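You operate a simulated robot arm through the tools that you are given. There is no shell and no other tool.

You run a simulated two-armed robot. Do the job below in one go: nothing can be reset, and whatever is moved stays where it is left.

## Task
Carry the white handled basket with both arms and set it on the chair side of the packing table.

Only the result counts: the job must be done as asked and must still hold three seconds after the hand-in. Knocking over, shifting, dropping, spilling or breaking anything else fails it.

## Robot
Two 6-joint arms with two-finger grippers on one trunk, on a base that moves. Base frame: it is fixed to the floor where the robot stands at the start and does not move with it; the origin is under the middle of the robot, x ahead of it, y to its left, z up; the surface under the hand at the start is at about z = 880. Lengths are in mm, angles in rad, forces in N, time in s.
The left shoulder is at the start at [30, 178, 1013], the right one opposite. With the tool pointing down near the work surface each hand reaches from about 360 to 840 mm from the robot's upright axis, wherever it stands, measured 20 degrees to its own side. Places, roughly: chair side of the packing table [-200, 3800, 900]; white handled basket (31x24x13 cm) [500, -100, 900]. Payload 2.54 kg a hand.
The TCP of each hand is the grasp point between the finger pads, 30 mm short of the fingertips. In the tool frame z runs along the fingers and y along their closing line. The gripper opens to 116 mm; its body begins 95 mm behind the TCP.
Orientation is that of the tool frame in the base frame, as a unit quaternion [x, y, z, w]. With the fingers straight down and closing along the base's y, the tool's x points along the base's -x, its y along +y and its z along -z.

## Interface
- The arms move only by the tool nudge_tool. It takes "left_plan", "right_plan" or both (then of equal length, played together; a hand with none holds still); each is a list of rows, each an object of numbers (a shift or turn left out is 0, a gripper value left out holds the last): "dx", "dy", "dz": the shift along the tool's x, y, z in cm; "wx", "wy", "wz": the turn, a rotation vector about the tool's x, y, z in rad; "grip": the opening, from 0 (shut) to 1 (fully open). In form: [{"dx": .., "dy": .., "dz": .., "wx": .., "wy": .., "wz": .., "grip": ..}, ...]. A call has 1 to 20 rows; each row is the pose to reach, as a shift and turn from the pose commanded when the call began, along the tool's axes at that moment. Rows are played at 5 a second. More than 50 mm and 0.15 rad between two rows, or a gripper value outside its range, and nothing of the call is played. A pose out of reach is approached as far as the arm can. The call stops where the force on the tool passes 40 N (or 10 N more than at its start, if that is more) or the arm is blocked; 0.2 s more then pass. Each finger travels about 153 mm/s and halts on what it meets, pressing with about 31 N; the grip force reading is that of the motor and also rises with nothing between the fingers. The clock runs only during rows and for 0.2 s after the last one: add rows that repeat a pose to give the fingers time. The reply holds the time, the measured pose of the TCP, the force on the tool along the base axes, the opening and the grip force, in the units named above and with some noise, with the torque about the TCP (base axes, N m) and any sound that the robot's microphone picked up.
- Cameras (640 x 400 px; columns grow to the right, rows downward): "scene" is now at [47.5, -10.5, 1718.6]; the picture's right is [-0.14, -0.99, 0.00], its down [-0.83, 0.12, -0.54] and it looks along [0.53, -0.08, -0.84] (base axes); focal length 272 px, centre (320, 200). "left" rides on the left gripper at [69, 15, -122] in its tool frame; the picture's right is [-0.21, 0.98, 0.00], its down [-0.83, -0.18, -0.53] and it looks along [-0.52, -0.11, 0.85] (tool axes); focal length 251 px, centre (320, 200). "right" rides on the right gripper at [69, -15, -122] in its tool frame; the picture's right is [0.21, 0.98, 0.00], its down [-0.83, 0.18, -0.53] and it looks along [-0.52, 0.11, 0.85] (tool axes); focal length 251 px, centre (320, 200). There is no depth. A picture from a camera that has moved, and an enlarged one, comes with that camera's place and axes in the base frame and with its lens. The place of the scene camera against the robot may be out by one fixed shift of up to 12 mm in any direction.
- grab_frame(camera): a new picture of that camera. It takes no simulated time.
- move_column(by): moves the trunk up (or, below 0, down) by that many mm; the arms and the scene camera ride with it, the base frame stays. It gives what a move gives, with no picture.
- drive_base(legs): drives the robot by 1 to 6 legs, each [ahead, left, turn to the left] in mm, mm and rad, along the robot's own axes; the way and the turn of a leg run together, so that a leg with both is an arc; at most 1500 mm and 3.142 rad a leg. The arms and the cameras ride along, it lands a little off, and it stops where it bumps. It gives what a move gives.
- head_to(pan, tilt): turns the head with the scene camera to pan (to the left, within 2.496 rad either way) and tilt (down, from -0.506 to 1.204), counted from straight ahead of the robot. It gives what a move gives.
- zoom(camera, box): a new picture of the part [left, top, right, bottom] of that camera's present view, enlarged. It takes no simulated time.
- close_job(): hands the job in; it is judged then, once.

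Nothing tells you exact positions but the pictures and the camera data. Unless the task says otherwise, let go and move clear before handing in.

The tools are called after ">>>" as name(argument=value, ...) on one line, values as JSON. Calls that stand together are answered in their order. nudge_tool: Moves the arms, as the interface text tells. Its arguments: {"type":"object","properties":{"left_plan":{"type":"array","items":{"type":"object","properties":{"dx":{"type":"number"},"dy":{"type":"number"},"dz":{"type":"number"},"wx":{"type":"number"},"wy":{"type":"number"},"wz":{"type":"number"},"grip":{"type":"number"}}}},"right_plan":{"type":"array","items":{"type":"object","properties":{"dx":{"type":"number"},"dy":{"type":"number"},"dz":{"type":"number"},"wx":{"type":"number"},"wy":{"type":"number"},"wz":{"type":"number"},"grip":{"type":"number"}}}}},"required":[]} The other tools are called the same way: move_column (by) moves the trunk up or down; drive_base (legs) drives the base; head_to (pan, tilt) turns the head that bears the scene camera; grab_frame (camera) takes a picture; zoom (camera, box) takes an enlarged picture of a part of a camera's view; close_job () hands the job in.

At the start:

```text
time: 0.0
left_tool_pos: [516.3, 124.0, 1066.7]
left_tool_rot: [-0.001, 1.0, 0.0, 0.0]
left_force: [0.2, 0.3, 1.1]
left_wrist_torque: [-0.02, 0.03, 0.02]
left_opening: 116.0
left_finger_force: 0.0
right_tool_pos: [414.2, -267.2, 1131.9]
right_tool_rot: [0.0, 1.0, 0.001, 0.0]
right_force: [-0.2, -1.1, -0.5]
right_wrist_torque: [-0.02, 0.0, 0.01]
right_opening: 116.2
right_finger_force: 0.0
trunk travel left (down, up): [-225.0, 315.0]
robot x, y, heading: [-0.3, -0.2, 0.003]
head pan, tilt (commanded): [-0.145, 1.0]
```

scene: 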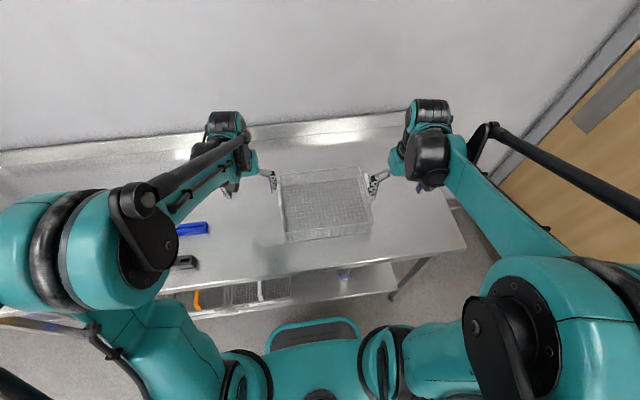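
right: 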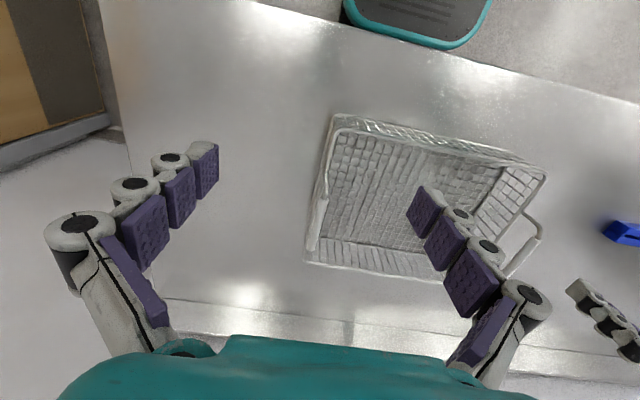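
left: 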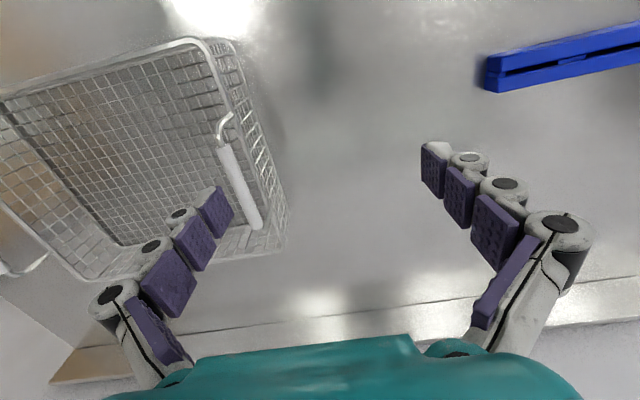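

I see a white wire basket on the table ahead with handles on its left and right ends, and a blue object to the left. First I take closer looks at the basket and its handles.

>>> zoom(camera="scene", box=[240, 140, 420, 260])

>>> grab_frame(camera="left")

>>> grab_frame(camera="right")

```text
3.33 times, centred on (330, 200) of scene
camera zoom: at [47.5, -10.5, 1718.6], right [-0.14, -0.99, 0.0], down [-0.83, 0.12, -0.54], along [0.53, -0.08, -0.84], focal length 908 px, centre (287, 200)
```

zoom: 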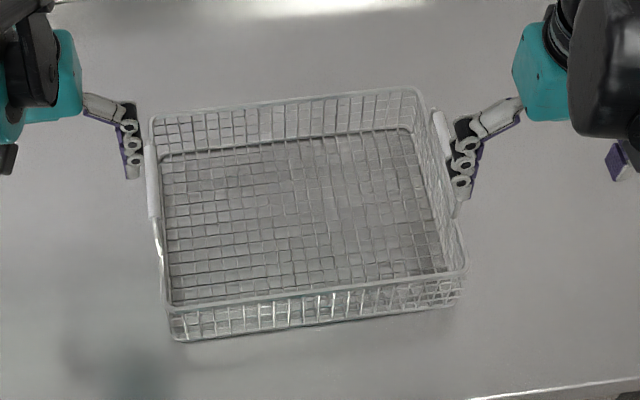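

```text
taken
camera left: at [446.6, 138.7, 1188.8], right [0.21, 0.98, 0.0], down [0.83, -0.18, 0.53], along [0.52, -0.11, -0.85], focal length 251 px, centre (320, 200)
```

left: 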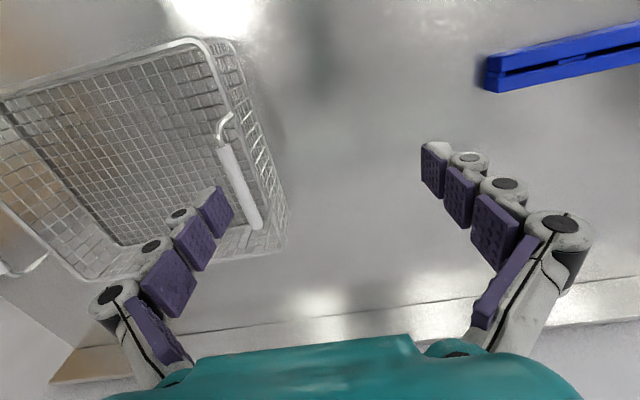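

```text
taken
camera right: at [345.4, -283.2, 1253.8], right [-0.21, 0.98, 0.0], down [0.83, 0.18, 0.53], along [0.52, 0.11, -0.85], focal length 251 px, centre (320, 200)
```

right: 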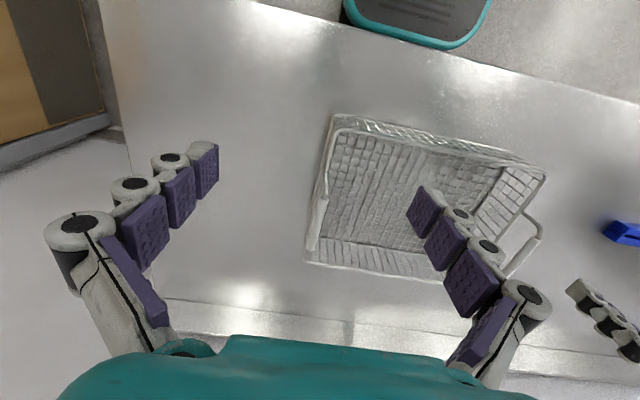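

The basket's end handles look like white cylinder grips near the rim. I zoom in further on both to find their 3D positions.

>>> zoom(camera="left", box=[140, 20, 340, 280])

>>> zoom(camera="left", box=[0, 20, 300, 290])

>>> zoom(camera="right", box=[280, 90, 560, 300])

>>> zoom(camera="scene", box=[265, 155, 305, 250])

>>> zoom(camera="scene", box=[345, 155, 395, 235])

```text
1.54 times, centred on (240, 150) of left
camera zoom: at [446.6, 138.7, 1188.8], right [0.21, 0.98, 0.0], down [0.83, -0.18, 0.53], along [0.52, -0.11, -0.85], focal length 387 px, centre (443, 277)
```

zoom: 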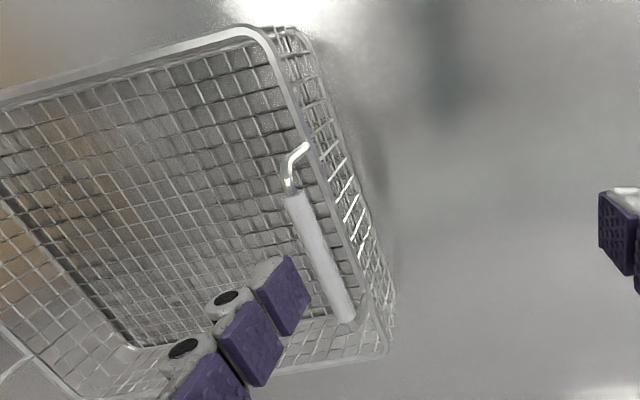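

```text
1.48 times, centred on (150, 155) of left
camera zoom: at [446.6, 138.7, 1188.8], right [0.21, 0.98, 0.0], down [0.83, -0.18, 0.53], along [0.52, -0.11, -0.85], focal length 372 px, centre (572, 267)
```

zoom: 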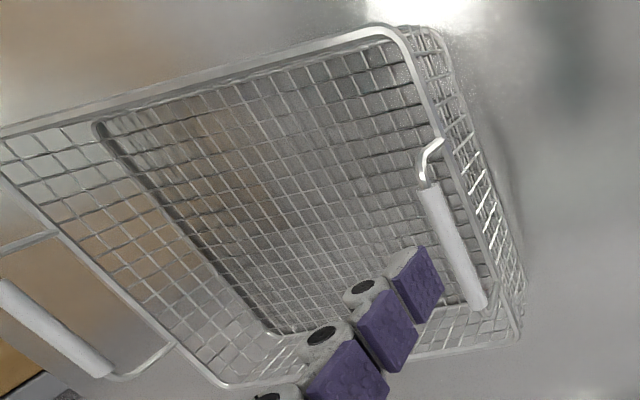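

```text
1.90 times, centred on (420, 195) of right
camera zoom: at [345.4, -283.2, 1253.8], right [-0.21, 0.98, 0.0], down [0.83, 0.18, 0.53], along [0.52, 0.11, -0.85], focal length 479 px, centre (130, 210)
```

zoom: 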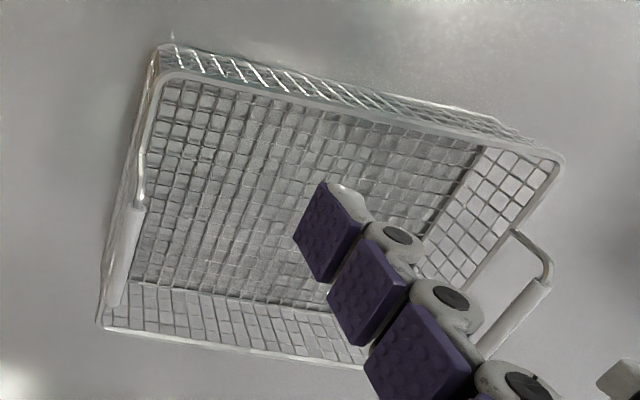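

```text
4.21 times, centred on (285, 202) of scene
camera zoom: at [47.5, -10.5, 1718.6], right [-0.14, -0.99, 0.0], down [-0.83, 0.12, -0.54], along [0.53, -0.08, -0.84], focal length 1147 px, centre (467, 190)
```

zoom: 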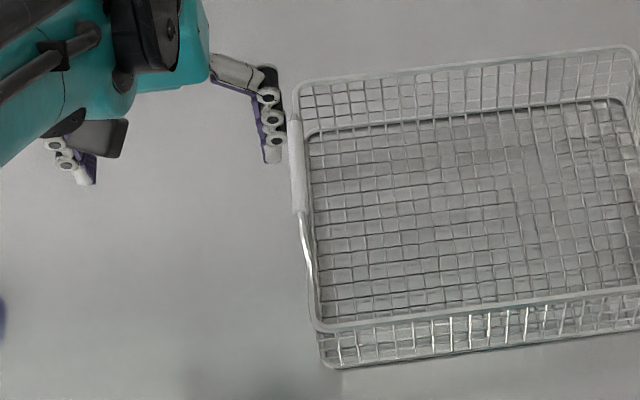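

```text
5.00 times, centred on (370, 195) of scene
camera zoom: at [47.5, -10.5, 1718.6], right [-0.14, -0.99, 0.0], down [-0.83, 0.12, -0.54], along [0.53, -0.08, -0.84], focal length 1362 px, centre (70, 225)
```

zoom: 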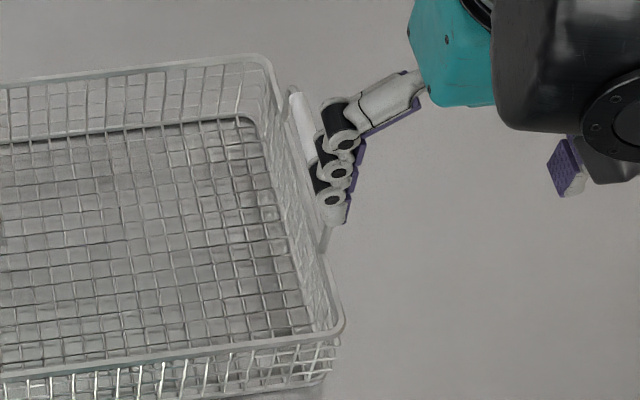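

The two handle grips appear to be at about y=+46 and y=-245, x 500–587, z about 992, running along x, which suits a straight-down grasp closing along y. Before grasping, I look around to plan the route to the packing table at the left.

>>> head_to(pan=0.8, tilt=0.35)

>>> grab_frame(camera="scene")

>>> head_to(pan=1.6, tilt=0.35)

>>> grab_frame(camera="scene")

>>> head_to(pan=2.4, tilt=0.35)

>>> grab_frame(camera="scene")

```text
time: 1.2
left_tool_pos: [514.6, 124.4, 1066.9]
left_tool_rot: [0.0, 1.0, 0.0, -0.001]
left_force: [0.0, -0.4, -0.2]
left_wrist_torque: [0.0, 0.01, -0.02]
left_opening: 116.2
left_finger_force: 0.1
right_tool_pos: [413.3, -268.2, 1132.1]
right_tool_rot: [-0.001, 1.0, 0.001, 0.0]
right_force: [-0.3, 0.1, 0.4]
right_wrist_torque: [0.0, 0.02, 0.01]
right_opening: 116.1
right_finger_force: 0.0
trunk travel left (down, up): [-225.0, 315.0]
robot x, y, heading: [-1.3, 0.2, -0.005]
head pan, tilt (commanded): [0.799, 0.351]
```

```text
taken
camera scene: at [43.5, 66.2, 1773.3], right [0.72, -0.7, 0.0], down [-0.24, -0.25, -0.94], along [0.66, 0.67, -0.34], focal length 272 px, centre (320, 200)
```

scene: 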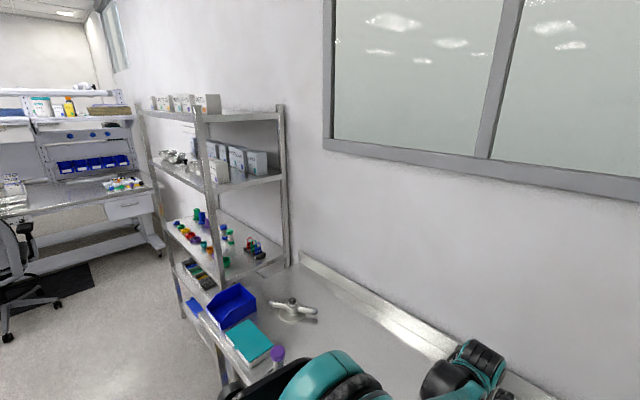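

```text
time: 2.4
left_tool_pos: [515.6, 124.8, 1067.3]
left_tool_rot: [0.0, 1.0, 0.0, 0.001]
left_force: [0.0, -0.5, -0.2]
left_wrist_torque: [-0.01, 0.02, 0.03]
left_opening: 116.0
left_finger_force: 0.0
right_tool_pos: [413.2, -267.8, 1131.3]
right_tool_rot: [0.0, 1.0, 0.0, 0.0]
right_force: [-0.9, 0.1, -0.5]
right_wrist_torque: [0.04, 0.03, 0.0]
right_opening: 116.1
right_finger_force: 0.1
trunk travel left (down, up): [-225.0, 315.0]
robot x, y, heading: [-1.6, 1.0, -0.0]
head pan, tilt (commanded): [1.6, 0.351]
```

```text
taken
camera scene: at [-24.1, 92.5, 1773.4], right [1.0, 0.03, 0.0], down [0.01, -0.34, -0.94], along [-0.03, 0.94, -0.34], focal length 272 px, centre (320, 200)
```

scene: 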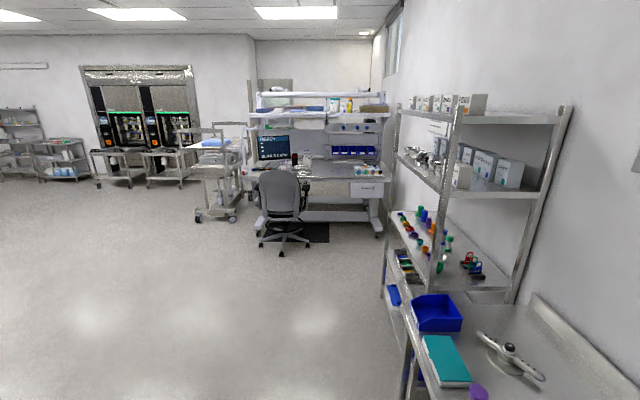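

```text
time: 3.5
left_tool_pos: [515.3, 124.4, 1066.5]
left_tool_rot: [0.0, 1.0, 0.0, 0.0]
left_force: [-0.1, -0.2, -0.3]
left_wrist_torque: [0.02, 0.03, -0.01]
left_opening: 116.2
left_finger_force: 0.0
right_tool_pos: [413.2, -268.6, 1132.3]
right_tool_rot: [0.0, 1.0, 0.0, 0.0]
right_force: [-0.9, -0.5, 0.5]
right_wrist_torque: [-0.02, 0.01, -0.05]
right_opening: 115.8
right_finger_force: 0.1
trunk travel left (down, up): [-225.0, 315.0]
robot x, y, heading: [-0.7, -1.0, 0.0]
head pan, tilt (commanded): [2.4, 0.351]
```

```text
taken
camera scene: at [-90.0, 62.4, 1773.4], right [0.68, 0.74, 0.0], down [0.25, -0.23, -0.94], along [-0.69, 0.63, -0.34], focal length 272 px, centre (320, 200)
```

scene: 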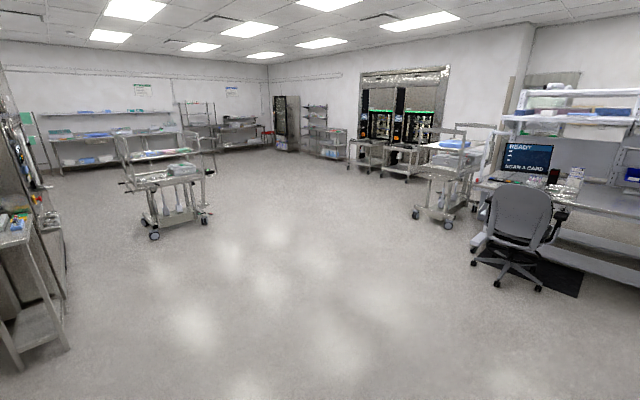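

The packing table is straight to the robot's left with a chair in front, a monitor on its left part and small items on its right. I zoom in on it to map the free space.

>>> head_to(pan=1.6, tilt=0.35)

>>> zoom(camera="scene", box=[230, 130, 400, 260])

>>> zoom(camera="scene", box=[240, 140, 330, 210])

>>> zoom(camera="scene", box=[300, 140, 390, 210])

```text
time: 4.6
left_tool_pos: [514.4, 123.9, 1066.8]
left_tool_rot: [0.0, 1.0, 0.0, 0.001]
left_force: [-0.1, -0.3, 0.2]
left_wrist_torque: [0.0, -0.02, 0.01]
left_opening: 116.0
left_finger_force: 0.0
right_tool_pos: [412.4, -267.6, 1130.5]
right_tool_rot: [0.0, 1.0, 0.0, 0.0]
right_force: [-0.1, 0.5, -0.8]
right_wrist_torque: [-0.01, 0.04, 0.04]
right_opening: 116.1
right_finger_force: 0.0
trunk travel left (down, up): [-225.0, 315.0]
robot x, y, heading: [1.6, -1.5, 0.004]
head pan, tilt (commanded): [1.6, 0.351]
```

```text
3.08 times, centred on (315, 195) of scene
camera zoom: at [-24.3, 92.5, 1773.4], right [1.0, 0.03, 0.0], down [0.01, -0.34, -0.94], along [-0.03, 0.94, -0.34], focal length 838 px, centre (335, 215)
```

zoom: 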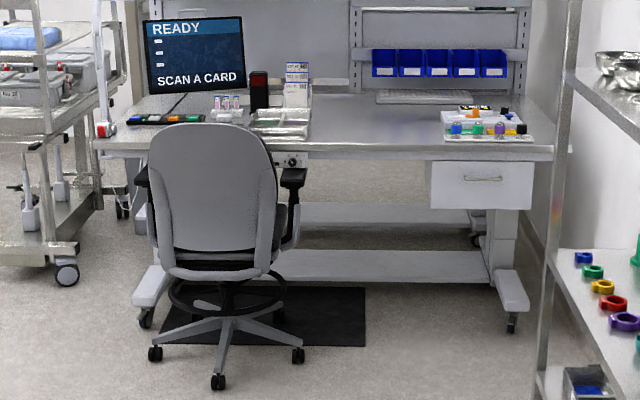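

```text
5.71 times, centred on (285, 175) of scene
camera zoom: at [-24.3, 92.5, 1773.4], right [1.0, 0.03, 0.0], down [0.01, -0.34, -0.94], along [-0.03, 0.94, -0.34], focal length 1556 px, centre (520, 343)
```

zoom: 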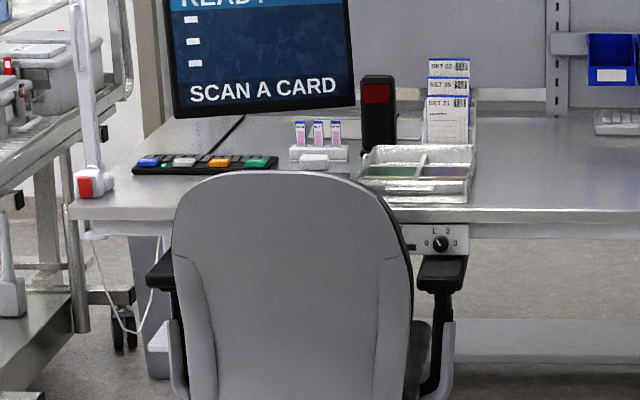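

```text
5.71 times, centred on (345, 175) of scene
camera zoom: at [-24.3, 92.5, 1773.4], right [1.0, 0.03, 0.0], down [0.01, -0.34, -0.94], along [-0.03, 0.94, -0.34], focal length 1556 px, centre (177, 343)
```

zoom: 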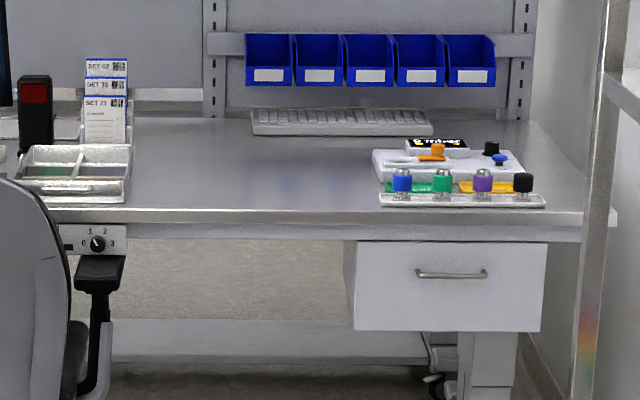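

The packing table's near edge (with the chair) is around y≈3300, with free top space between the divided tray (right edge near x≈-230) and the vial tray (left edge near x≈315). Now I check the robot's own footprint and the rear/side surroundings by looking down on both sides.

>>> head_to(pan=1.57, tilt=1.2)

>>> grab_frame(camera="scene")

>>> head_to(pan=-1.57, tilt=1.0)

>>> grab_frame(camera="scene")

>>> head_to(pan=-2.45, tilt=0.5)

>>> grab_frame(camera="scene")

>>> head_to(pan=1.2, tilt=0.7)

>>> grab_frame(camera="scene")

```text
time: 5.8
left_tool_pos: [515.3, 124.4, 1067.5]
left_tool_rot: [0.001, 1.0, 0.0, 0.0]
left_force: [0.3, -0.2, -0.6]
left_wrist_torque: [0.03, 0.02, 0.0]
left_opening: 116.0
left_finger_force: 0.1
right_tool_pos: [411.8, -267.5, 1131.4]
right_tool_rot: [0.0, 1.0, 0.0, 0.0]
right_force: [0.0, 0.0, -0.7]
right_wrist_torque: [0.01, -0.01, 0.01]
right_opening: 116.1
right_finger_force: 0.2
trunk travel left (down, up): [-225.0, 315.0]
robot x, y, heading: [-0.7, -2.0, -0.003]
head pan, tilt (commanded): [1.571, 1.201]
```

```text
taken
camera scene: at [-21.4, 55.5, 1706.1], right [1.0, 0.0, 0.0], down [0.0, -0.93, -0.36], along [0.0, 0.36, -0.93], focal length 272 px, centre (320, 200)
```

scene: 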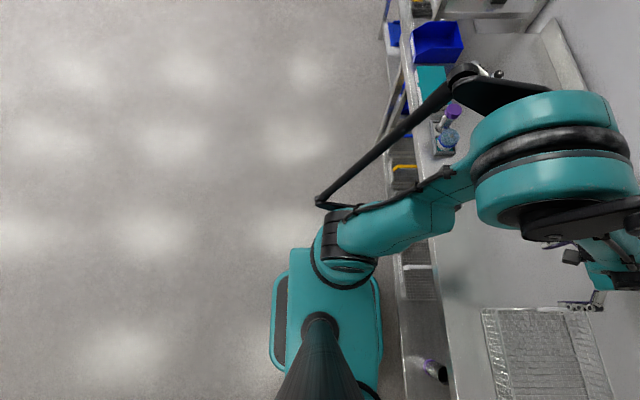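

```text
time: 8.5
left_tool_pos: [515.9, 124.0, 1066.4]
left_tool_rot: [0.0, 1.0, -0.001, 0.0]
left_force: [0.4, 0.0, 0.0]
left_wrist_torque: [0.01, -0.01, 0.0]
left_opening: 115.8
left_finger_force: 0.1
right_tool_pos: [412.0, -267.9, 1131.3]
right_tool_rot: [0.0, 1.0, 0.001, 0.0]
right_force: [-0.9, 0.8, -0.5]
right_wrist_torque: [0.0, -0.03, -0.02]
right_opening: 116.1
right_finger_force: 0.0
trunk travel left (down, up): [-225.0, 315.0]
robot x, y, heading: [0.6, 1.7, 0.003]
head pan, tilt (commanded): [-1.571, 1.0]
```

```text
taken
camera scene: at [-21.4, -70.2, 1718.6], right [-1.0, 0.0, 0.0], down [0.0, 0.84, -0.54], along [0.0, -0.54, -0.84], focal length 272 px, centre (320, 200)
```

scene: 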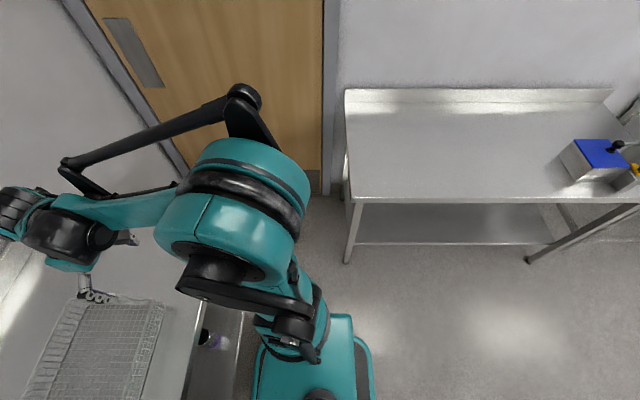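

```text
time: 9.7
left_tool_pos: [515.2, 124.4, 1066.7]
left_tool_rot: [-0.001, 1.0, -0.001, 0.0]
left_force: [0.1, -0.1, 0.2]
left_wrist_torque: [-0.01, -0.02, -0.01]
left_opening: 115.9
left_finger_force: 0.0
right_tool_pos: [413.3, -267.5, 1131.5]
right_tool_rot: [0.0, 1.0, 0.0, -0.001]
right_force: [0.4, 0.0, 0.4]
right_wrist_torque: [-0.01, 0.03, 0.02]
right_opening: 116.0
right_finger_force: 0.1
trunk travel left (down, up): [-225.0, 315.0]
robot x, y, heading: [-2.5, 1.8, 0.004]
head pan, tilt (commanded): [-2.45, 0.499]
```

```text
taken
camera scene: at [-91.5, -58.6, 1759.7], right [-0.64, 0.77, 0.0], down [0.37, 0.31, -0.88], along [-0.68, -0.56, -0.48], focal length 272 px, centre (320, 200)
```

scene: 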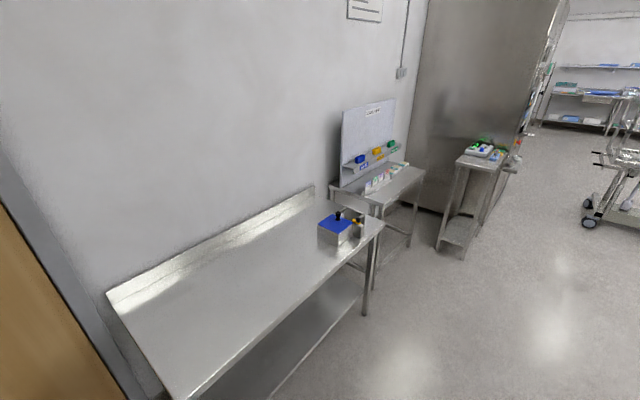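

```text
time: 12.7
left_tool_pos: [516.4, 124.3, 1067.0]
left_tool_rot: [0.0, 1.0, -0.001, 0.0]
left_force: [-0.1, 1.0, 0.9]
left_wrist_torque: [-0.02, -0.01, 0.02]
left_opening: 115.8
left_finger_force: 0.0
right_tool_pos: [412.3, -267.1, 1131.7]
right_tool_rot: [-0.001, 1.0, 0.0, 0.0]
right_force: [0.1, -0.5, 0.3]
right_wrist_torque: [0.02, -0.01, 0.02]
right_opening: 115.9
right_finger_force: 0.1
trunk travel left (down, up): [-225.0, 315.0]
robot x, y, heading: [1.5, -0.1, 0.001]
head pan, tilt (commanded): [1.201, 0.7]
```

```text
taken
camera scene: at [9.3, 78.6, 1742.0], right [0.93, -0.36, 0.0], down [-0.23, -0.6, -0.76], along [0.28, 0.71, -0.64], focal length 272 px, centre (320, 200)
```

scene: 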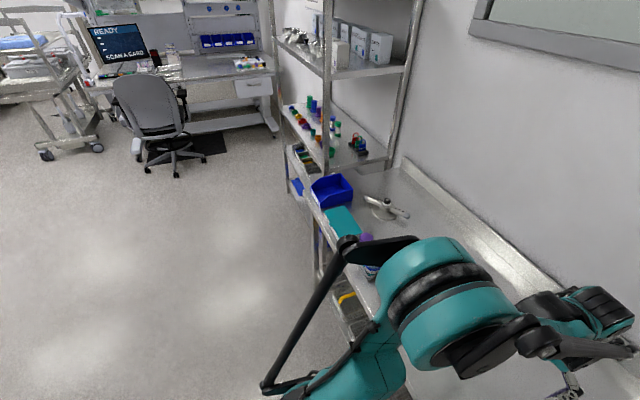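

The base is compact (about ±250 mm), with elbows reaching about ±480 mm sideways. I zoom in on the tall rack to locate the corridor's right border.

>>> zoom(camera="scene", box=[240, 0, 440, 250])

>>> zoom(camera="scene", box=[60, 0, 320, 190])

```text
1.60 times, centred on (340, 125) of scene
camera zoom: at [9.3, 78.6, 1742.0], right [0.93, -0.36, 0.0], down [-0.23, -0.6, -0.76], along [0.28, 0.71, -0.64], focal length 436 px, centre (288, 320)
```

zoom: 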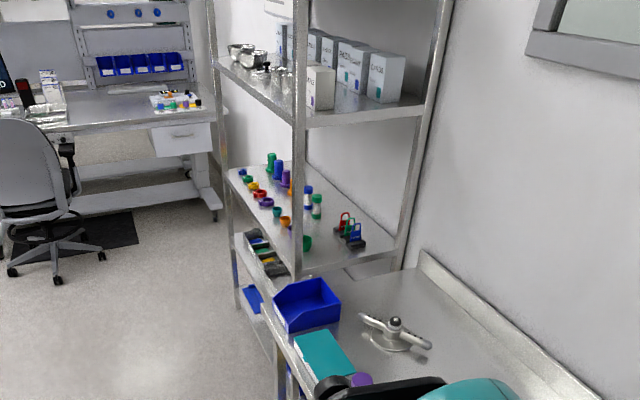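

```text
2.11 times, centred on (190, 95) of scene
camera zoom: at [9.3, 78.6, 1742.0], right [0.93, -0.36, 0.0], down [-0.23, -0.6, -0.76], along [0.28, 0.71, -0.64], focal length 573 px, centre (594, 421)
```

zoom: 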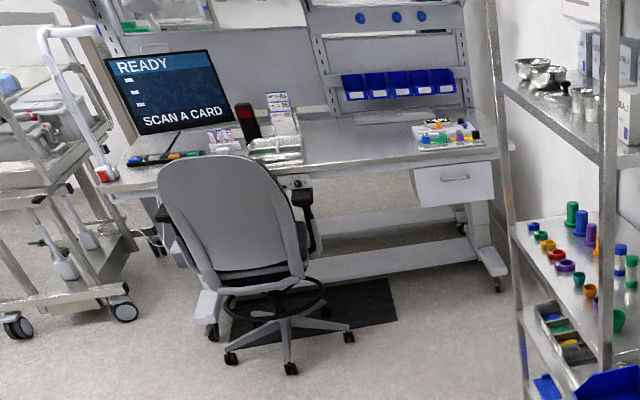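

The rack's near side is at x≥510 up to y≈2270, so a corridor at x≈-500 is clear. Now I bring both open grippers over the handles (hover with tips above the grips) and check alignment.

>>> nudge_tool(left_plan=[{"dx": -0.7, "dy": -2.0, "dz": 0, "grip": 1}, {"dx": -1.4, "dy": -3.9, "dz": 0, "grip": 1}, {"dx": -2.1, "dy": -5.8, "dz": 0, "grip": 1}, {"dx": -2.85, "dy": -7.8, "dz": 0, "grip": 1}, {"dx": -2.85, "dy": -7.8, "dz": 0, "grip": 1}], right_plan=[{"dx": -3.3, "dy": 0.6, "dz": 1.0, "grip": 1}, {"dx": -6.6, "dy": 1.1, "dz": 2.5, "grip": 1}, {"dx": -9.9, "dy": 1.7, "dz": 4.5, "grip": 1}, {"dx": -13.15, "dy": 2.25, "dz": 6.4, "grip": 1}, {"dx": -13.15, "dy": 2.25, "dz": 6.4, "grip": 1}])

>>> head_to(pan=-0.145, tilt=1.0)

>>> grab_frame(camera="left")

>>> grab_frame(camera="right")

>>> zoom(camera="scene", box=[240, 140, 420, 260])

```text
time: 13.9
left_tool_pos: [541.9, 46.0, 1066.8]
left_tool_rot: [0.001, 1.0, 0.0, 0.0]
left_force: [-0.3, -0.5, -0.4]
left_wrist_torque: [0.01, -0.05, 0.02]
left_opening: 115.9
left_finger_force: 0.0
right_tool_pos: [542.5, -245.1, 1067.2]
right_tool_rot: [0.0, 1.0, 0.0, 0.0]
right_force: [0.4, 0.1, 0.2]
right_wrist_torque: [0.0, -0.04, 0.02]
right_opening: 116.3
right_finger_force: 0.0
trunk travel left (down, up): [-225.0, 315.0]
robot x, y, heading: [-1.2, 0.4, -0.001]
head pan, tilt (commanded): [1.201, 0.7]
```

```text
time: 15.4
left_tool_pos: [544.2, 47.9, 1067.2]
left_tool_rot: [0.0, 1.0, 0.0, 0.0]
left_force: [1.0, 0.8, -0.1]
left_wrist_torque: [0.0, -0.02, -0.01]
left_opening: 116.2
left_finger_force: 0.0
right_tool_pos: [544.3, -244.9, 1066.0]
right_tool_rot: [0.0, 1.0, -0.001, 0.0]
right_force: [-0.5, 0.7, -0.2]
right_wrist_torque: [0.02, 0.0, 0.01]
right_opening: 116.2
right_finger_force: 0.0
trunk travel left (down, up): [-225.0, 315.0]
robot x, y, heading: [-0.8, 2.6, -0.007]
head pan, tilt (commanded): [-0.145, 1.0]
```

```text
taken
camera left: at [474.9, 60.9, 1189.1], right [0.21, 0.98, 0.0], down [0.83, -0.18, 0.53], along [0.52, -0.11, -0.85], focal length 251 px, centre (320, 200)
```

left: 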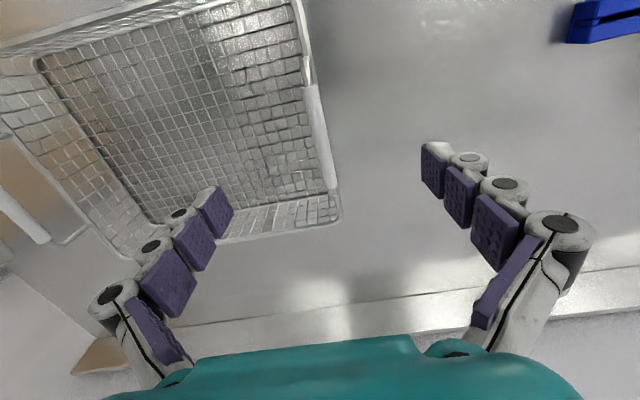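

```text
taken
camera right: at [476.5, -261.1, 1188.9], right [-0.21, 0.98, 0.0], down [0.83, 0.18, 0.53], along [0.52, 0.11, -0.85], focal length 251 px, centre (320, 200)
```

right: 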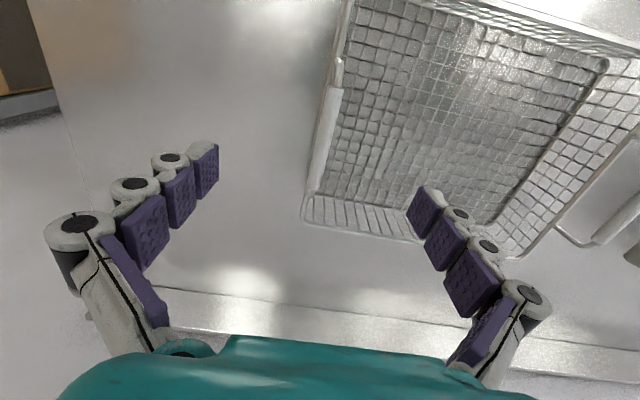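

```text
3.33 times, centred on (330, 200) of scene
camera zoom: at [47.7, -10.6, 1718.6], right [-0.14, -0.99, 0.0], down [-0.83, 0.12, -0.54], along [0.53, -0.08, -0.84], focal length 908 px, centre (287, 200)
```

zoom: 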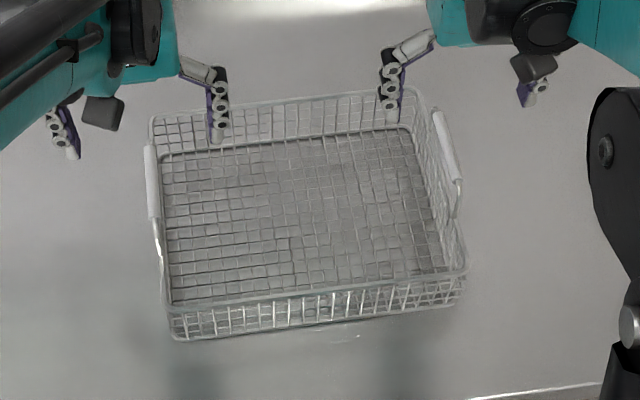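

Both grippers straddle their handles (left handle y≈49, right y≈-245, z≈995). I lower both hands so the grasp points sit on the grips, still open, and check again.

>>> nudge_tool(left_plan=[{"dx": 0, "dy": 0.2, "dz": 2.0, "grip": 1}, {"dx": 0, "dy": 0.2, "dz": 4.0, "grip": 1}, {"dx": 0, "dy": 0.2, "dz": 6.0, "grip": 1}, {"dx": 0, "dy": 0.2, "dz": 7.2, "grip": 1}, {"dx": 0, "dy": 0.2, "dz": 7.2, "grip": 1}], right_plan=[{"dx": 0, "dy": 0.0, "dz": 2.0, "grip": 1}, {"dx": 0, "dy": 0.0, "dz": 4.0, "grip": 1}, {"dx": 0, "dy": 0.0, "dz": 6.0, "grip": 1}, {"dx": 0, "dy": 0.0, "dz": 7.2, "grip": 1}, {"dx": 0, "dy": 0.0, "dz": 7.2, "grip": 1}])

>>> grab_frame(camera="left")

>>> grab_frame(camera="right")

>>> zoom(camera="scene", box=[240, 140, 420, 260])

```text
time: 16.6
left_tool_pos: [544.4, 48.9, 995.3]
left_tool_rot: [0.0, 1.0, 0.0, 0.0]
left_force: [-0.2, 0.0, 0.5]
left_wrist_torque: [0.0, 0.02, 0.03]
left_opening: 116.2
left_finger_force: 0.0
right_tool_pos: [543.3, -245.6, 994.6]
right_tool_rot: [0.001, 1.0, 0.0, 0.001]
right_force: [-0.4, -0.2, 0.9]
right_wrist_torque: [-0.02, -0.05, -0.01]
right_opening: 115.9
right_finger_force: 0.1
trunk travel left (down, up): [-225.0, 315.0]
robot x, y, heading: [4.2, 1.2, 0.001]
head pan, tilt (commanded): [-0.145, 1.0]
```

```text
taken
camera left: at [474.6, 62.6, 1117.2], right [0.21, 0.98, 0.0], down [0.83, -0.18, 0.53], along [0.52, -0.11, -0.85], focal length 251 px, centre (320, 200)
```

left: 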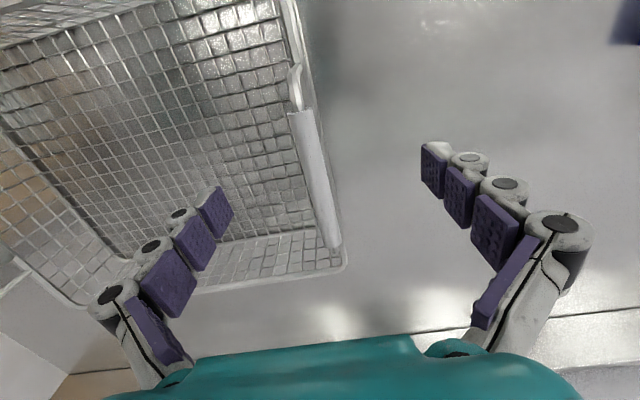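

```text
taken
camera right: at [476.7, -261.3, 1117.6], right [-0.21, 0.98, 0.0], down [0.83, 0.18, 0.53], along [0.52, 0.11, -0.85], focal length 251 px, centre (320, 200)
```

right: 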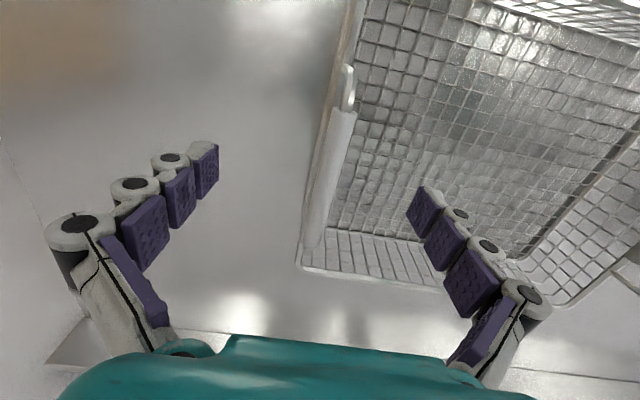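

```text
3.33 times, centred on (330, 200) of scene
camera zoom: at [47.3, -10.5, 1718.6], right [-0.14, -0.99, 0.0], down [-0.83, 0.12, -0.54], along [0.53, -0.08, -0.84], focal length 908 px, centre (287, 200)
```

zoom: 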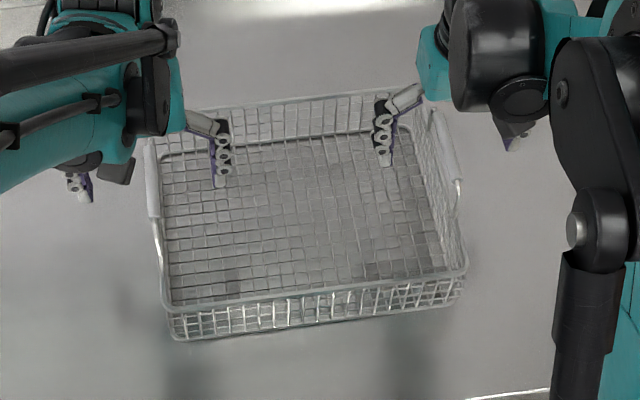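

Both grasp points sit right on the handle grips (pixel check agrees within a few mm). Now I close both grippers on the handles.

>>> nudge_tool(left_plan=[{"grip": 0.6}, {"grip": 0.3}, {"grip": 0}, {"grip": 0}, {"grip": 0}, {"grip": 0}], right_plan=[{"grip": 0.6}, {"grip": 0.3}, {"grip": 0}, {"grip": 0}, {"grip": 0}, {"grip": 0}])

>>> grab_frame(camera="left")

>>> grab_frame(camera="right")

>>> zoom(camera="scene", box=[240, 140, 420, 260])

```text
time: 18.0
left_tool_pos: [543.0, 47.8, 995.4]
left_tool_rot: [0.001, 1.0, -0.002, 0.0]
left_force: [-0.2, -17.9, 1.0]
left_wrist_torque: [0.05, -0.08, 0.06]
left_opening: 10.0
left_finger_force: 31.1
right_tool_pos: [543.8, -245.0, 995.7]
right_tool_rot: [0.0, 1.0, 0.0, -0.001]
right_force: [-0.6, 18.0, -0.5]
right_wrist_torque: [-0.06, -0.01, -0.03]
right_opening: 10.1
right_finger_force: 31.5
trunk travel left (down, up): [-225.0, 315.0]
robot x, y, heading: [-0.2, 0.3, -0.002]
head pan, tilt (commanded): [-0.145, 1.0]
```

```text
taken
camera left: at [474.7, 61.9, 1117.3], right [0.22, 0.98, 0.0], down [0.83, -0.18, 0.53], along [0.52, -0.12, -0.85], focal length 251 px, centre (320, 200)
```

left: 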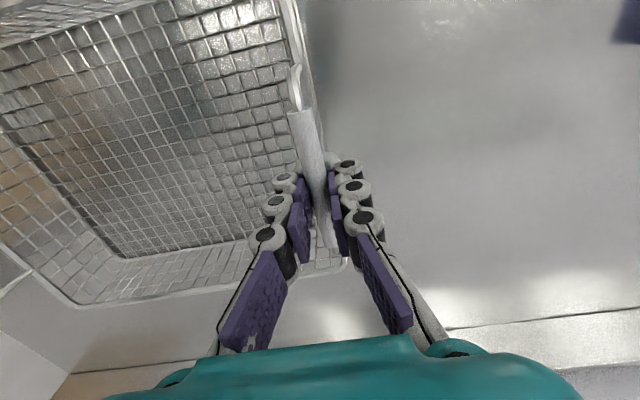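

```text
taken
camera right: at [476.9, -260.6, 1117.6], right [-0.22, 0.98, 0.0], down [0.83, 0.18, 0.53], along [0.52, 0.12, -0.85], focal length 251 px, centre (320, 200)
```

right: 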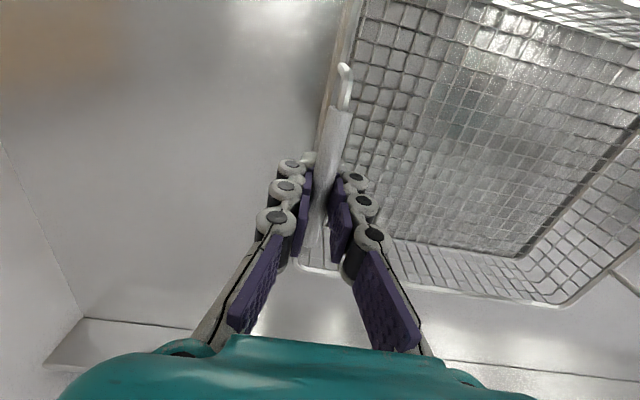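

```text
3.33 times, centred on (330, 200) of scene
camera zoom: at [47.6, -10.6, 1718.6], right [-0.14, -0.99, 0.0], down [-0.83, 0.12, -0.54], along [0.53, -0.08, -0.84], focal length 908 px, centre (287, 200)
```

zoom: 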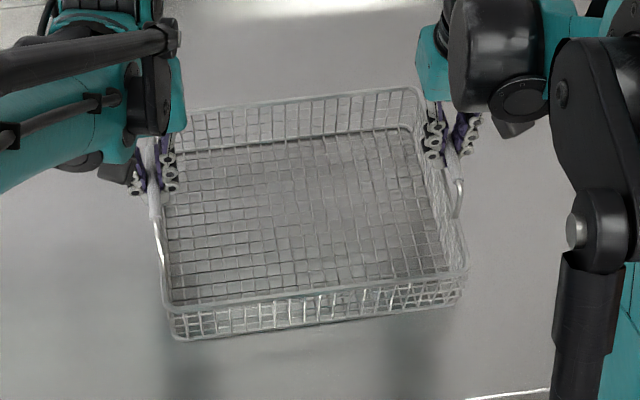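

Both handles are held (opening 10 mm, 31 N), with about 18 N of stretch between the hands. I relax that by moving the hands slightly toward each other.

>>> nudge_tool(left_plan=[{"dy": -0.05, "grip": 0}, {"dy": -0.1, "grip": 0}, {"dy": -0.1, "grip": 0}], right_plan=[{"dy": 0.05, "grip": 0}, {"dy": 0.1, "grip": 0}, {"dy": 0.1, "grip": 0}])

```text
time: 18.8
left_tool_pos: [544.2, 47.3, 994.9]
left_tool_rot: [-0.001, 1.0, -0.001, -0.001]
left_force: [-0.8, -12.8, 9.7]
left_wrist_torque: [-0.04, 0.16, -0.06]
left_opening: 9.9
left_finger_force: 31.2
right_tool_pos: [543.9, -243.5, 994.6]
right_tool_rot: [0.0, 1.0, -0.001, 0.0]
right_force: [0.9, 12.2, -0.2]
right_wrist_torque: [-0.04, 0.2, 0.01]
right_opening: 10.3
right_finger_force: 31.2
trunk travel left (down, up): [-225.0, 315.0]
robot x, y, heading: [-1.3, -1.7, -0.005]
head pan, tilt (commanded): [-0.145, 1.0]
```

>>> nudge_tool(left_plan=[{"dy": -0.08, "grip": 0}, {"dy": -0.16, "grip": 0}, {"dy": -0.16, "grip": 0}], right_plan=[{"dy": 0.08, "grip": 0}, {"dy": 0.16, "grip": 0}, {"dy": 0.16, "grip": 0}])

```text
time: 19.6
left_tool_pos: [544.4, 46.1, 995.4]
left_tool_rot: [-0.001, 1.0, 0.002, -0.001]
left_force: [-2.7, 13.3, 10.9]
left_wrist_torque: [0.01, -0.01, -0.2]
left_opening: 10.1
left_finger_force: 30.9
right_tool_pos: [544.4, -245.3, 995.5]
right_tool_rot: [0.001, 1.0, -0.002, 0.0]
right_force: [3.6, -14.6, 0.5]
right_wrist_torque: [-0.04, 0.11, -0.07]
right_opening: 10.5
right_finger_force: 30.8
trunk travel left (down, up): [-225.0, 315.0]
robot x, y, heading: [-0.8, -0.0, 0.002]
head pan, tilt (commanded): [-0.145, 1.0]
```

Now it is slightly squeezed; I go back by about half of that.

>>> nudge_tool(left_plan=[{"dy": 0.04, "grip": 0}, {"dy": 0.07, "grip": 0}, {"dy": 0.07, "grip": 0}], right_plan=[{"dy": -0.04, "grip": 0}, {"dy": -0.07, "grip": 0}, {"dy": -0.07, "grip": 0}])

```text
time: 20.4
left_tool_pos: [543.8, 46.7, 994.2]
left_tool_rot: [-0.001, 1.0, 0.001, 0.0]
left_force: [-1.6, 24.4, 10.2]
left_wrist_torque: [-0.01, 0.25, -0.17]
left_opening: 10.1
left_finger_force: 30.8
right_tool_pos: [543.2, -244.7, 995.9]
right_tool_rot: [0.0, 1.0, -0.001, 0.0]
right_force: [2.4, -24.3, -0.4]
right_wrist_torque: [0.06, -0.3, -0.1]
right_opening: 10.1
right_finger_force: 30.4
trunk travel left (down, up): [-225.0, 315.0]
robot x, y, heading: [-2.5, -0.2, 0.001]
head pan, tilt (commanded): [-0.145, 1.0]
```

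The stretch force reading seems still to be settling, so I hold still for a second and read again.

>>> nudge_tool(left_plan=[{"grip": 0}, {"grip": 0}, {"grip": 0}, {"grip": 0}, {"grip": 0}], right_plan=[{"grip": 0}, {"grip": 0}, {"grip": 0}, {"grip": 0}, {"grip": 0}])

```text
time: 21.6
left_tool_pos: [544.4, 48.4, 994.2]
left_tool_rot: [0.0, 1.0, 0.001, 0.0]
left_force: [-3.5, 28.8, 8.7]
left_wrist_torque: [-0.06, 0.03, -0.09]
left_opening: 10.3
left_finger_force: 31.2
right_tool_pos: [543.7, -245.0, 996.1]
right_tool_rot: [0.0, 1.0, -0.001, 0.0]
right_force: [1.5, -27.6, -0.6]
right_wrist_torque: [0.04, -0.18, -0.14]
right_opening: 10.3
right_finger_force: 31.3
trunk travel left (down, up): [-225.0, 315.0]
robot x, y, heading: [3.4, -0.6, 0.0]
head pan, tilt (commanded): [-0.145, 1.0]
```

>>> nudge_tool(left_plan=[{"dy": 0.05, "grip": 0}, {"dy": 0.1, "grip": 0}, {"dy": 0.1, "grip": 0}, {"dy": 0.1, "grip": 0}, {"dy": 0.1, "grip": 0}, {"dy": 0.1, "grip": 0}, {"dy": 0.1, "grip": 0}], right_plan=[{"dy": -0.05, "grip": 0}, {"dy": -0.1, "grip": 0}, {"dy": -0.1, "grip": 0}, {"dy": -0.1, "grip": 0}, {"dy": -0.1, "grip": 0}, {"dy": -0.1, "grip": 0}, {"dy": -0.1, "grip": 0}])

```text
time: 23.2
left_tool_pos: [544.0, 47.0, 995.5]
left_tool_rot: [0.0, 1.0, 0.0, 0.001]
left_force: [-3.4, 17.6, 5.7]
left_wrist_torque: [0.01, -0.23, -0.01]
left_opening: 10.1
left_finger_force: 31.0
right_tool_pos: [545.2, -245.0, 995.3]
right_tool_rot: [0.0, 1.0, 0.0, 0.0]
right_force: [0.9, -17.7, 0.0]
right_wrist_torque: [0.0, 0.21, -0.02]
right_opening: 10.1
right_finger_force: 31.0
trunk travel left (down, up): [-225.0, 315.0]
robot x, y, heading: [-2.2, -3.2, 0.001]
head pan, tilt (commanded): [-0.145, 1.0]
```

>>> nudge_tool(left_plan=[{"grip": 0}, {"grip": 0}, {"grip": 0}, {"grip": 0}, {"grip": 0}], right_plan=[{"grip": 0}, {"grip": 0}, {"grip": 0}, {"grip": 0}, {"grip": 0}])

```text
time: 24.4
left_tool_pos: [543.1, 47.2, 995.5]
left_tool_rot: [0.0, 1.0, 0.0, 0.0]
left_force: [-1.1, 15.4, 5.9]
left_wrist_torque: [-0.02, -0.06, -0.07]
left_opening: 10.2
left_finger_force: 31.0
right_tool_pos: [543.8, -245.5, 994.9]
right_tool_rot: [0.0, 1.0, 0.0, 0.0]
right_force: [-0.4, -15.0, 0.5]
right_wrist_torque: [0.03, 0.0, -0.08]
right_opening: 10.2
right_finger_force: 31.2
trunk travel left (down, up): [-225.0, 315.0]
robot x, y, heading: [-1.3, 0.9, 0.004]
head pan, tilt (commanded): [-0.145, 1.0]
```

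>>> nudge_tool(left_plan=[{"dy": 0.05, "grip": 0}, {"dy": 0.1, "grip": 0}, {"dy": 0.1, "grip": 0}, {"dy": 0.1, "grip": 0}, {"dy": 0.1, "grip": 0}, {"dy": 0.1, "grip": 0}, {"dy": 0.1, "grip": 0}], right_plan=[{"dy": -0.05, "grip": 0}, {"dy": -0.1, "grip": 0}, {"dy": -0.1, "grip": 0}, {"dy": -0.1, "grip": 0}, {"dy": -0.1, "grip": 0}, {"dy": -0.1, "grip": 0}, {"dy": -0.1, "grip": 0}])

```text
time: 26.0
left_tool_pos: [544.3, 47.1, 994.3]
left_tool_rot: [0.001, 1.0, -0.001, 0.0]
left_force: [-1.5, -13.2, 6.7]
left_wrist_torque: [0.02, 0.03, -0.05]
left_opening: 10.3
left_finger_force: 31.4
right_tool_pos: [543.1, -245.0, 995.7]
right_tool_rot: [-0.001, 1.0, 0.001, 0.0]
right_force: [1.4, 11.2, 0.9]
right_wrist_torque: [-0.05, -0.21, -0.12]
right_opening: 10.4
right_finger_force: 31.1
trunk travel left (down, up): [-225.0, 315.0]
robot x, y, heading: [-0.9, 2.4, -0.0]
head pan, tilt (commanded): [-0.145, 1.0]
```

>>> nudge_tool(left_plan=[{"dy": -0.02, "grip": 0}, {"dy": -0.045, "grip": 0}, {"dy": -0.045, "grip": 0}, {"dy": -0.045, "grip": 0}, {"dy": -0.045, "grip": 0}, {"dy": -0.045, "grip": 0}], right_plan=[{"dy": 0.02, "grip": 0}, {"dy": 0.045, "grip": 0}, {"dy": 0.045, "grip": 0}, {"dy": 0.045, "grip": 0}, {"dy": 0.045, "grip": 0}, {"dy": 0.045, "grip": 0}])

```text
time: 27.4
left_tool_pos: [544.6, 46.6, 994.9]
left_tool_rot: [0.001, 1.0, 0.0, 0.0]
left_force: [1.1, -21.0, 8.0]
left_wrist_torque: [0.02, -0.09, -0.06]
left_opening: 10.3
left_finger_force: 31.2
right_tool_pos: [544.2, -244.8, 996.0]
right_tool_rot: [0.001, 1.0, 0.001, -0.001]
right_force: [-0.9, 17.3, 0.5]
right_wrist_torque: [-0.06, 0.12, -0.12]
right_opening: 10.1
right_finger_force: 30.5
trunk travel left (down, up): [-225.0, 315.0]
robot x, y, heading: [-1.8, -0.9, 0.001]
head pan, tilt (commanded): [-0.145, 1.0]
```

The internal force is modest and bounded; I lift a little with the trunk (keeping the hands rigid relative to each other) and check the hold.

>>> move_column(by=30)

>>> grab_frame(camera="scene")

```text
time: 28.1
left_tool_pos: [544.1, 48.2, 1023.7]
left_tool_rot: [0.0, 1.0, 0.0, -0.001]
left_force: [-0.4, -23.4, -3.3]
left_wrist_torque: [0.05, -0.12, -0.09]
left_opening: 10.1
left_finger_force: 30.5
right_tool_pos: [544.5, -244.6, 1025.5]
right_tool_rot: [0.0, 1.0, 0.0, 0.0]
right_force: [-0.1, 24.1, -3.0]
right_wrist_torque: [-0.04, 0.13, -0.06]
right_opening: 10.2
right_finger_force: 31.1
trunk travel left (down, up): [-255.0, 285.0]
robot x, y, heading: [2.9, 2.1, 0.0]
head pan, tilt (commanded): [-0.145, 1.0]
```

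```text
taken
camera scene: at [49.0, -10.7, 1748.5], right [-0.14, -0.99, 0.0], down [-0.83, 0.12, -0.54], along [0.53, -0.08, -0.84], focal length 272 px, centre (320, 200)
```

scene: 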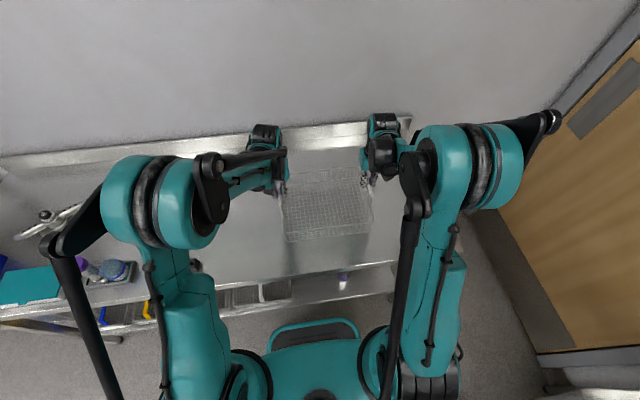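

The basket is lifted cleanly, about 3 N per hand. I relax the stretch a bit more by moving the hands 0.5 mm each inward.

>>> nudge_tool(left_plan=[{"dy": -0.03, "grip": 0}, {"dy": -0.05, "grip": 0}, {"dy": -0.05, "grip": 0}, {"dy": -0.05, "grip": 0}, {"dy": -0.05, "grip": 0}, {"dy": -0.05, "grip": 0}, {"dy": -0.05, "grip": 0}, {"dy": -0.05, "grip": 0}], right_plan=[{"dy": 0.03, "grip": 0}, {"dy": 0.05, "grip": 0}, {"dy": 0.05, "grip": 0}, {"dy": 0.05, "grip": 0}, {"dy": 0.05, "grip": 0}, {"dy": 0.05, "grip": 0}, {"dy": 0.05, "grip": 0}, {"dy": 0.05, "grip": 0}])

>>> grab_frame(camera="left")

>>> grab_frame(camera="right")

```text
time: 29.9
left_tool_pos: [544.6, 47.8, 1023.5]
left_tool_rot: [0.0, 1.0, 0.0, 0.0]
left_force: [-0.9, -14.7, -2.6]
left_wrist_torque: [0.05, 0.05, -0.08]
left_opening: 10.0
left_finger_force: 31.3
right_tool_pos: [544.7, -244.0, 1025.2]
right_tool_rot: [0.0, 1.0, 0.0, 0.0]
right_force: [0.7, 15.8, -2.9]
right_wrist_torque: [-0.05, -0.1, -0.08]
right_opening: 10.4
right_finger_force: 31.3
trunk travel left (down, up): [-255.0, 285.0]
robot x, y, heading: [0.8, 2.6, -0.002]
head pan, tilt (commanded): [-0.145, 1.0]
```

```text
taken
camera left: at [475.5, 61.9, 1146.4], right [0.21, 0.98, 0.0], down [0.83, -0.18, 0.53], along [0.52, -0.11, -0.85], focal length 251 px, centre (320, 200)
```

left: 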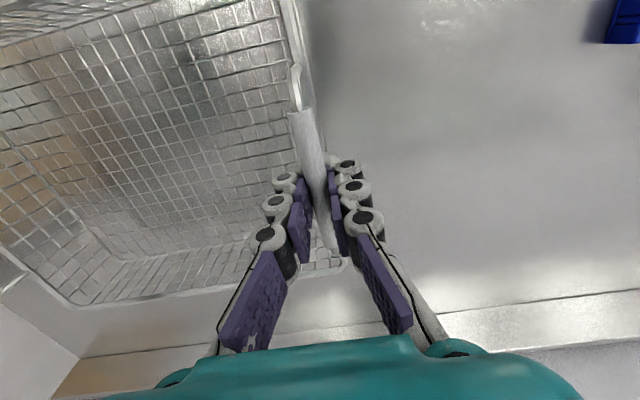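

```text
taken
camera right: at [477.0, -260.0, 1147.7], right [-0.21, 0.98, 0.0], down [0.83, 0.18, 0.53], along [0.52, 0.11, -0.85], focal length 251 px, centre (320, 200)
```

right: 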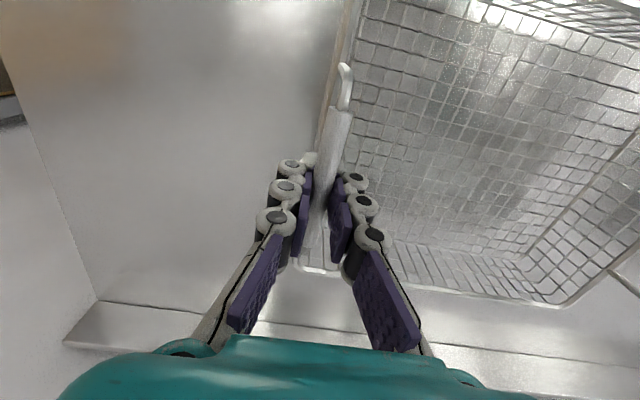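

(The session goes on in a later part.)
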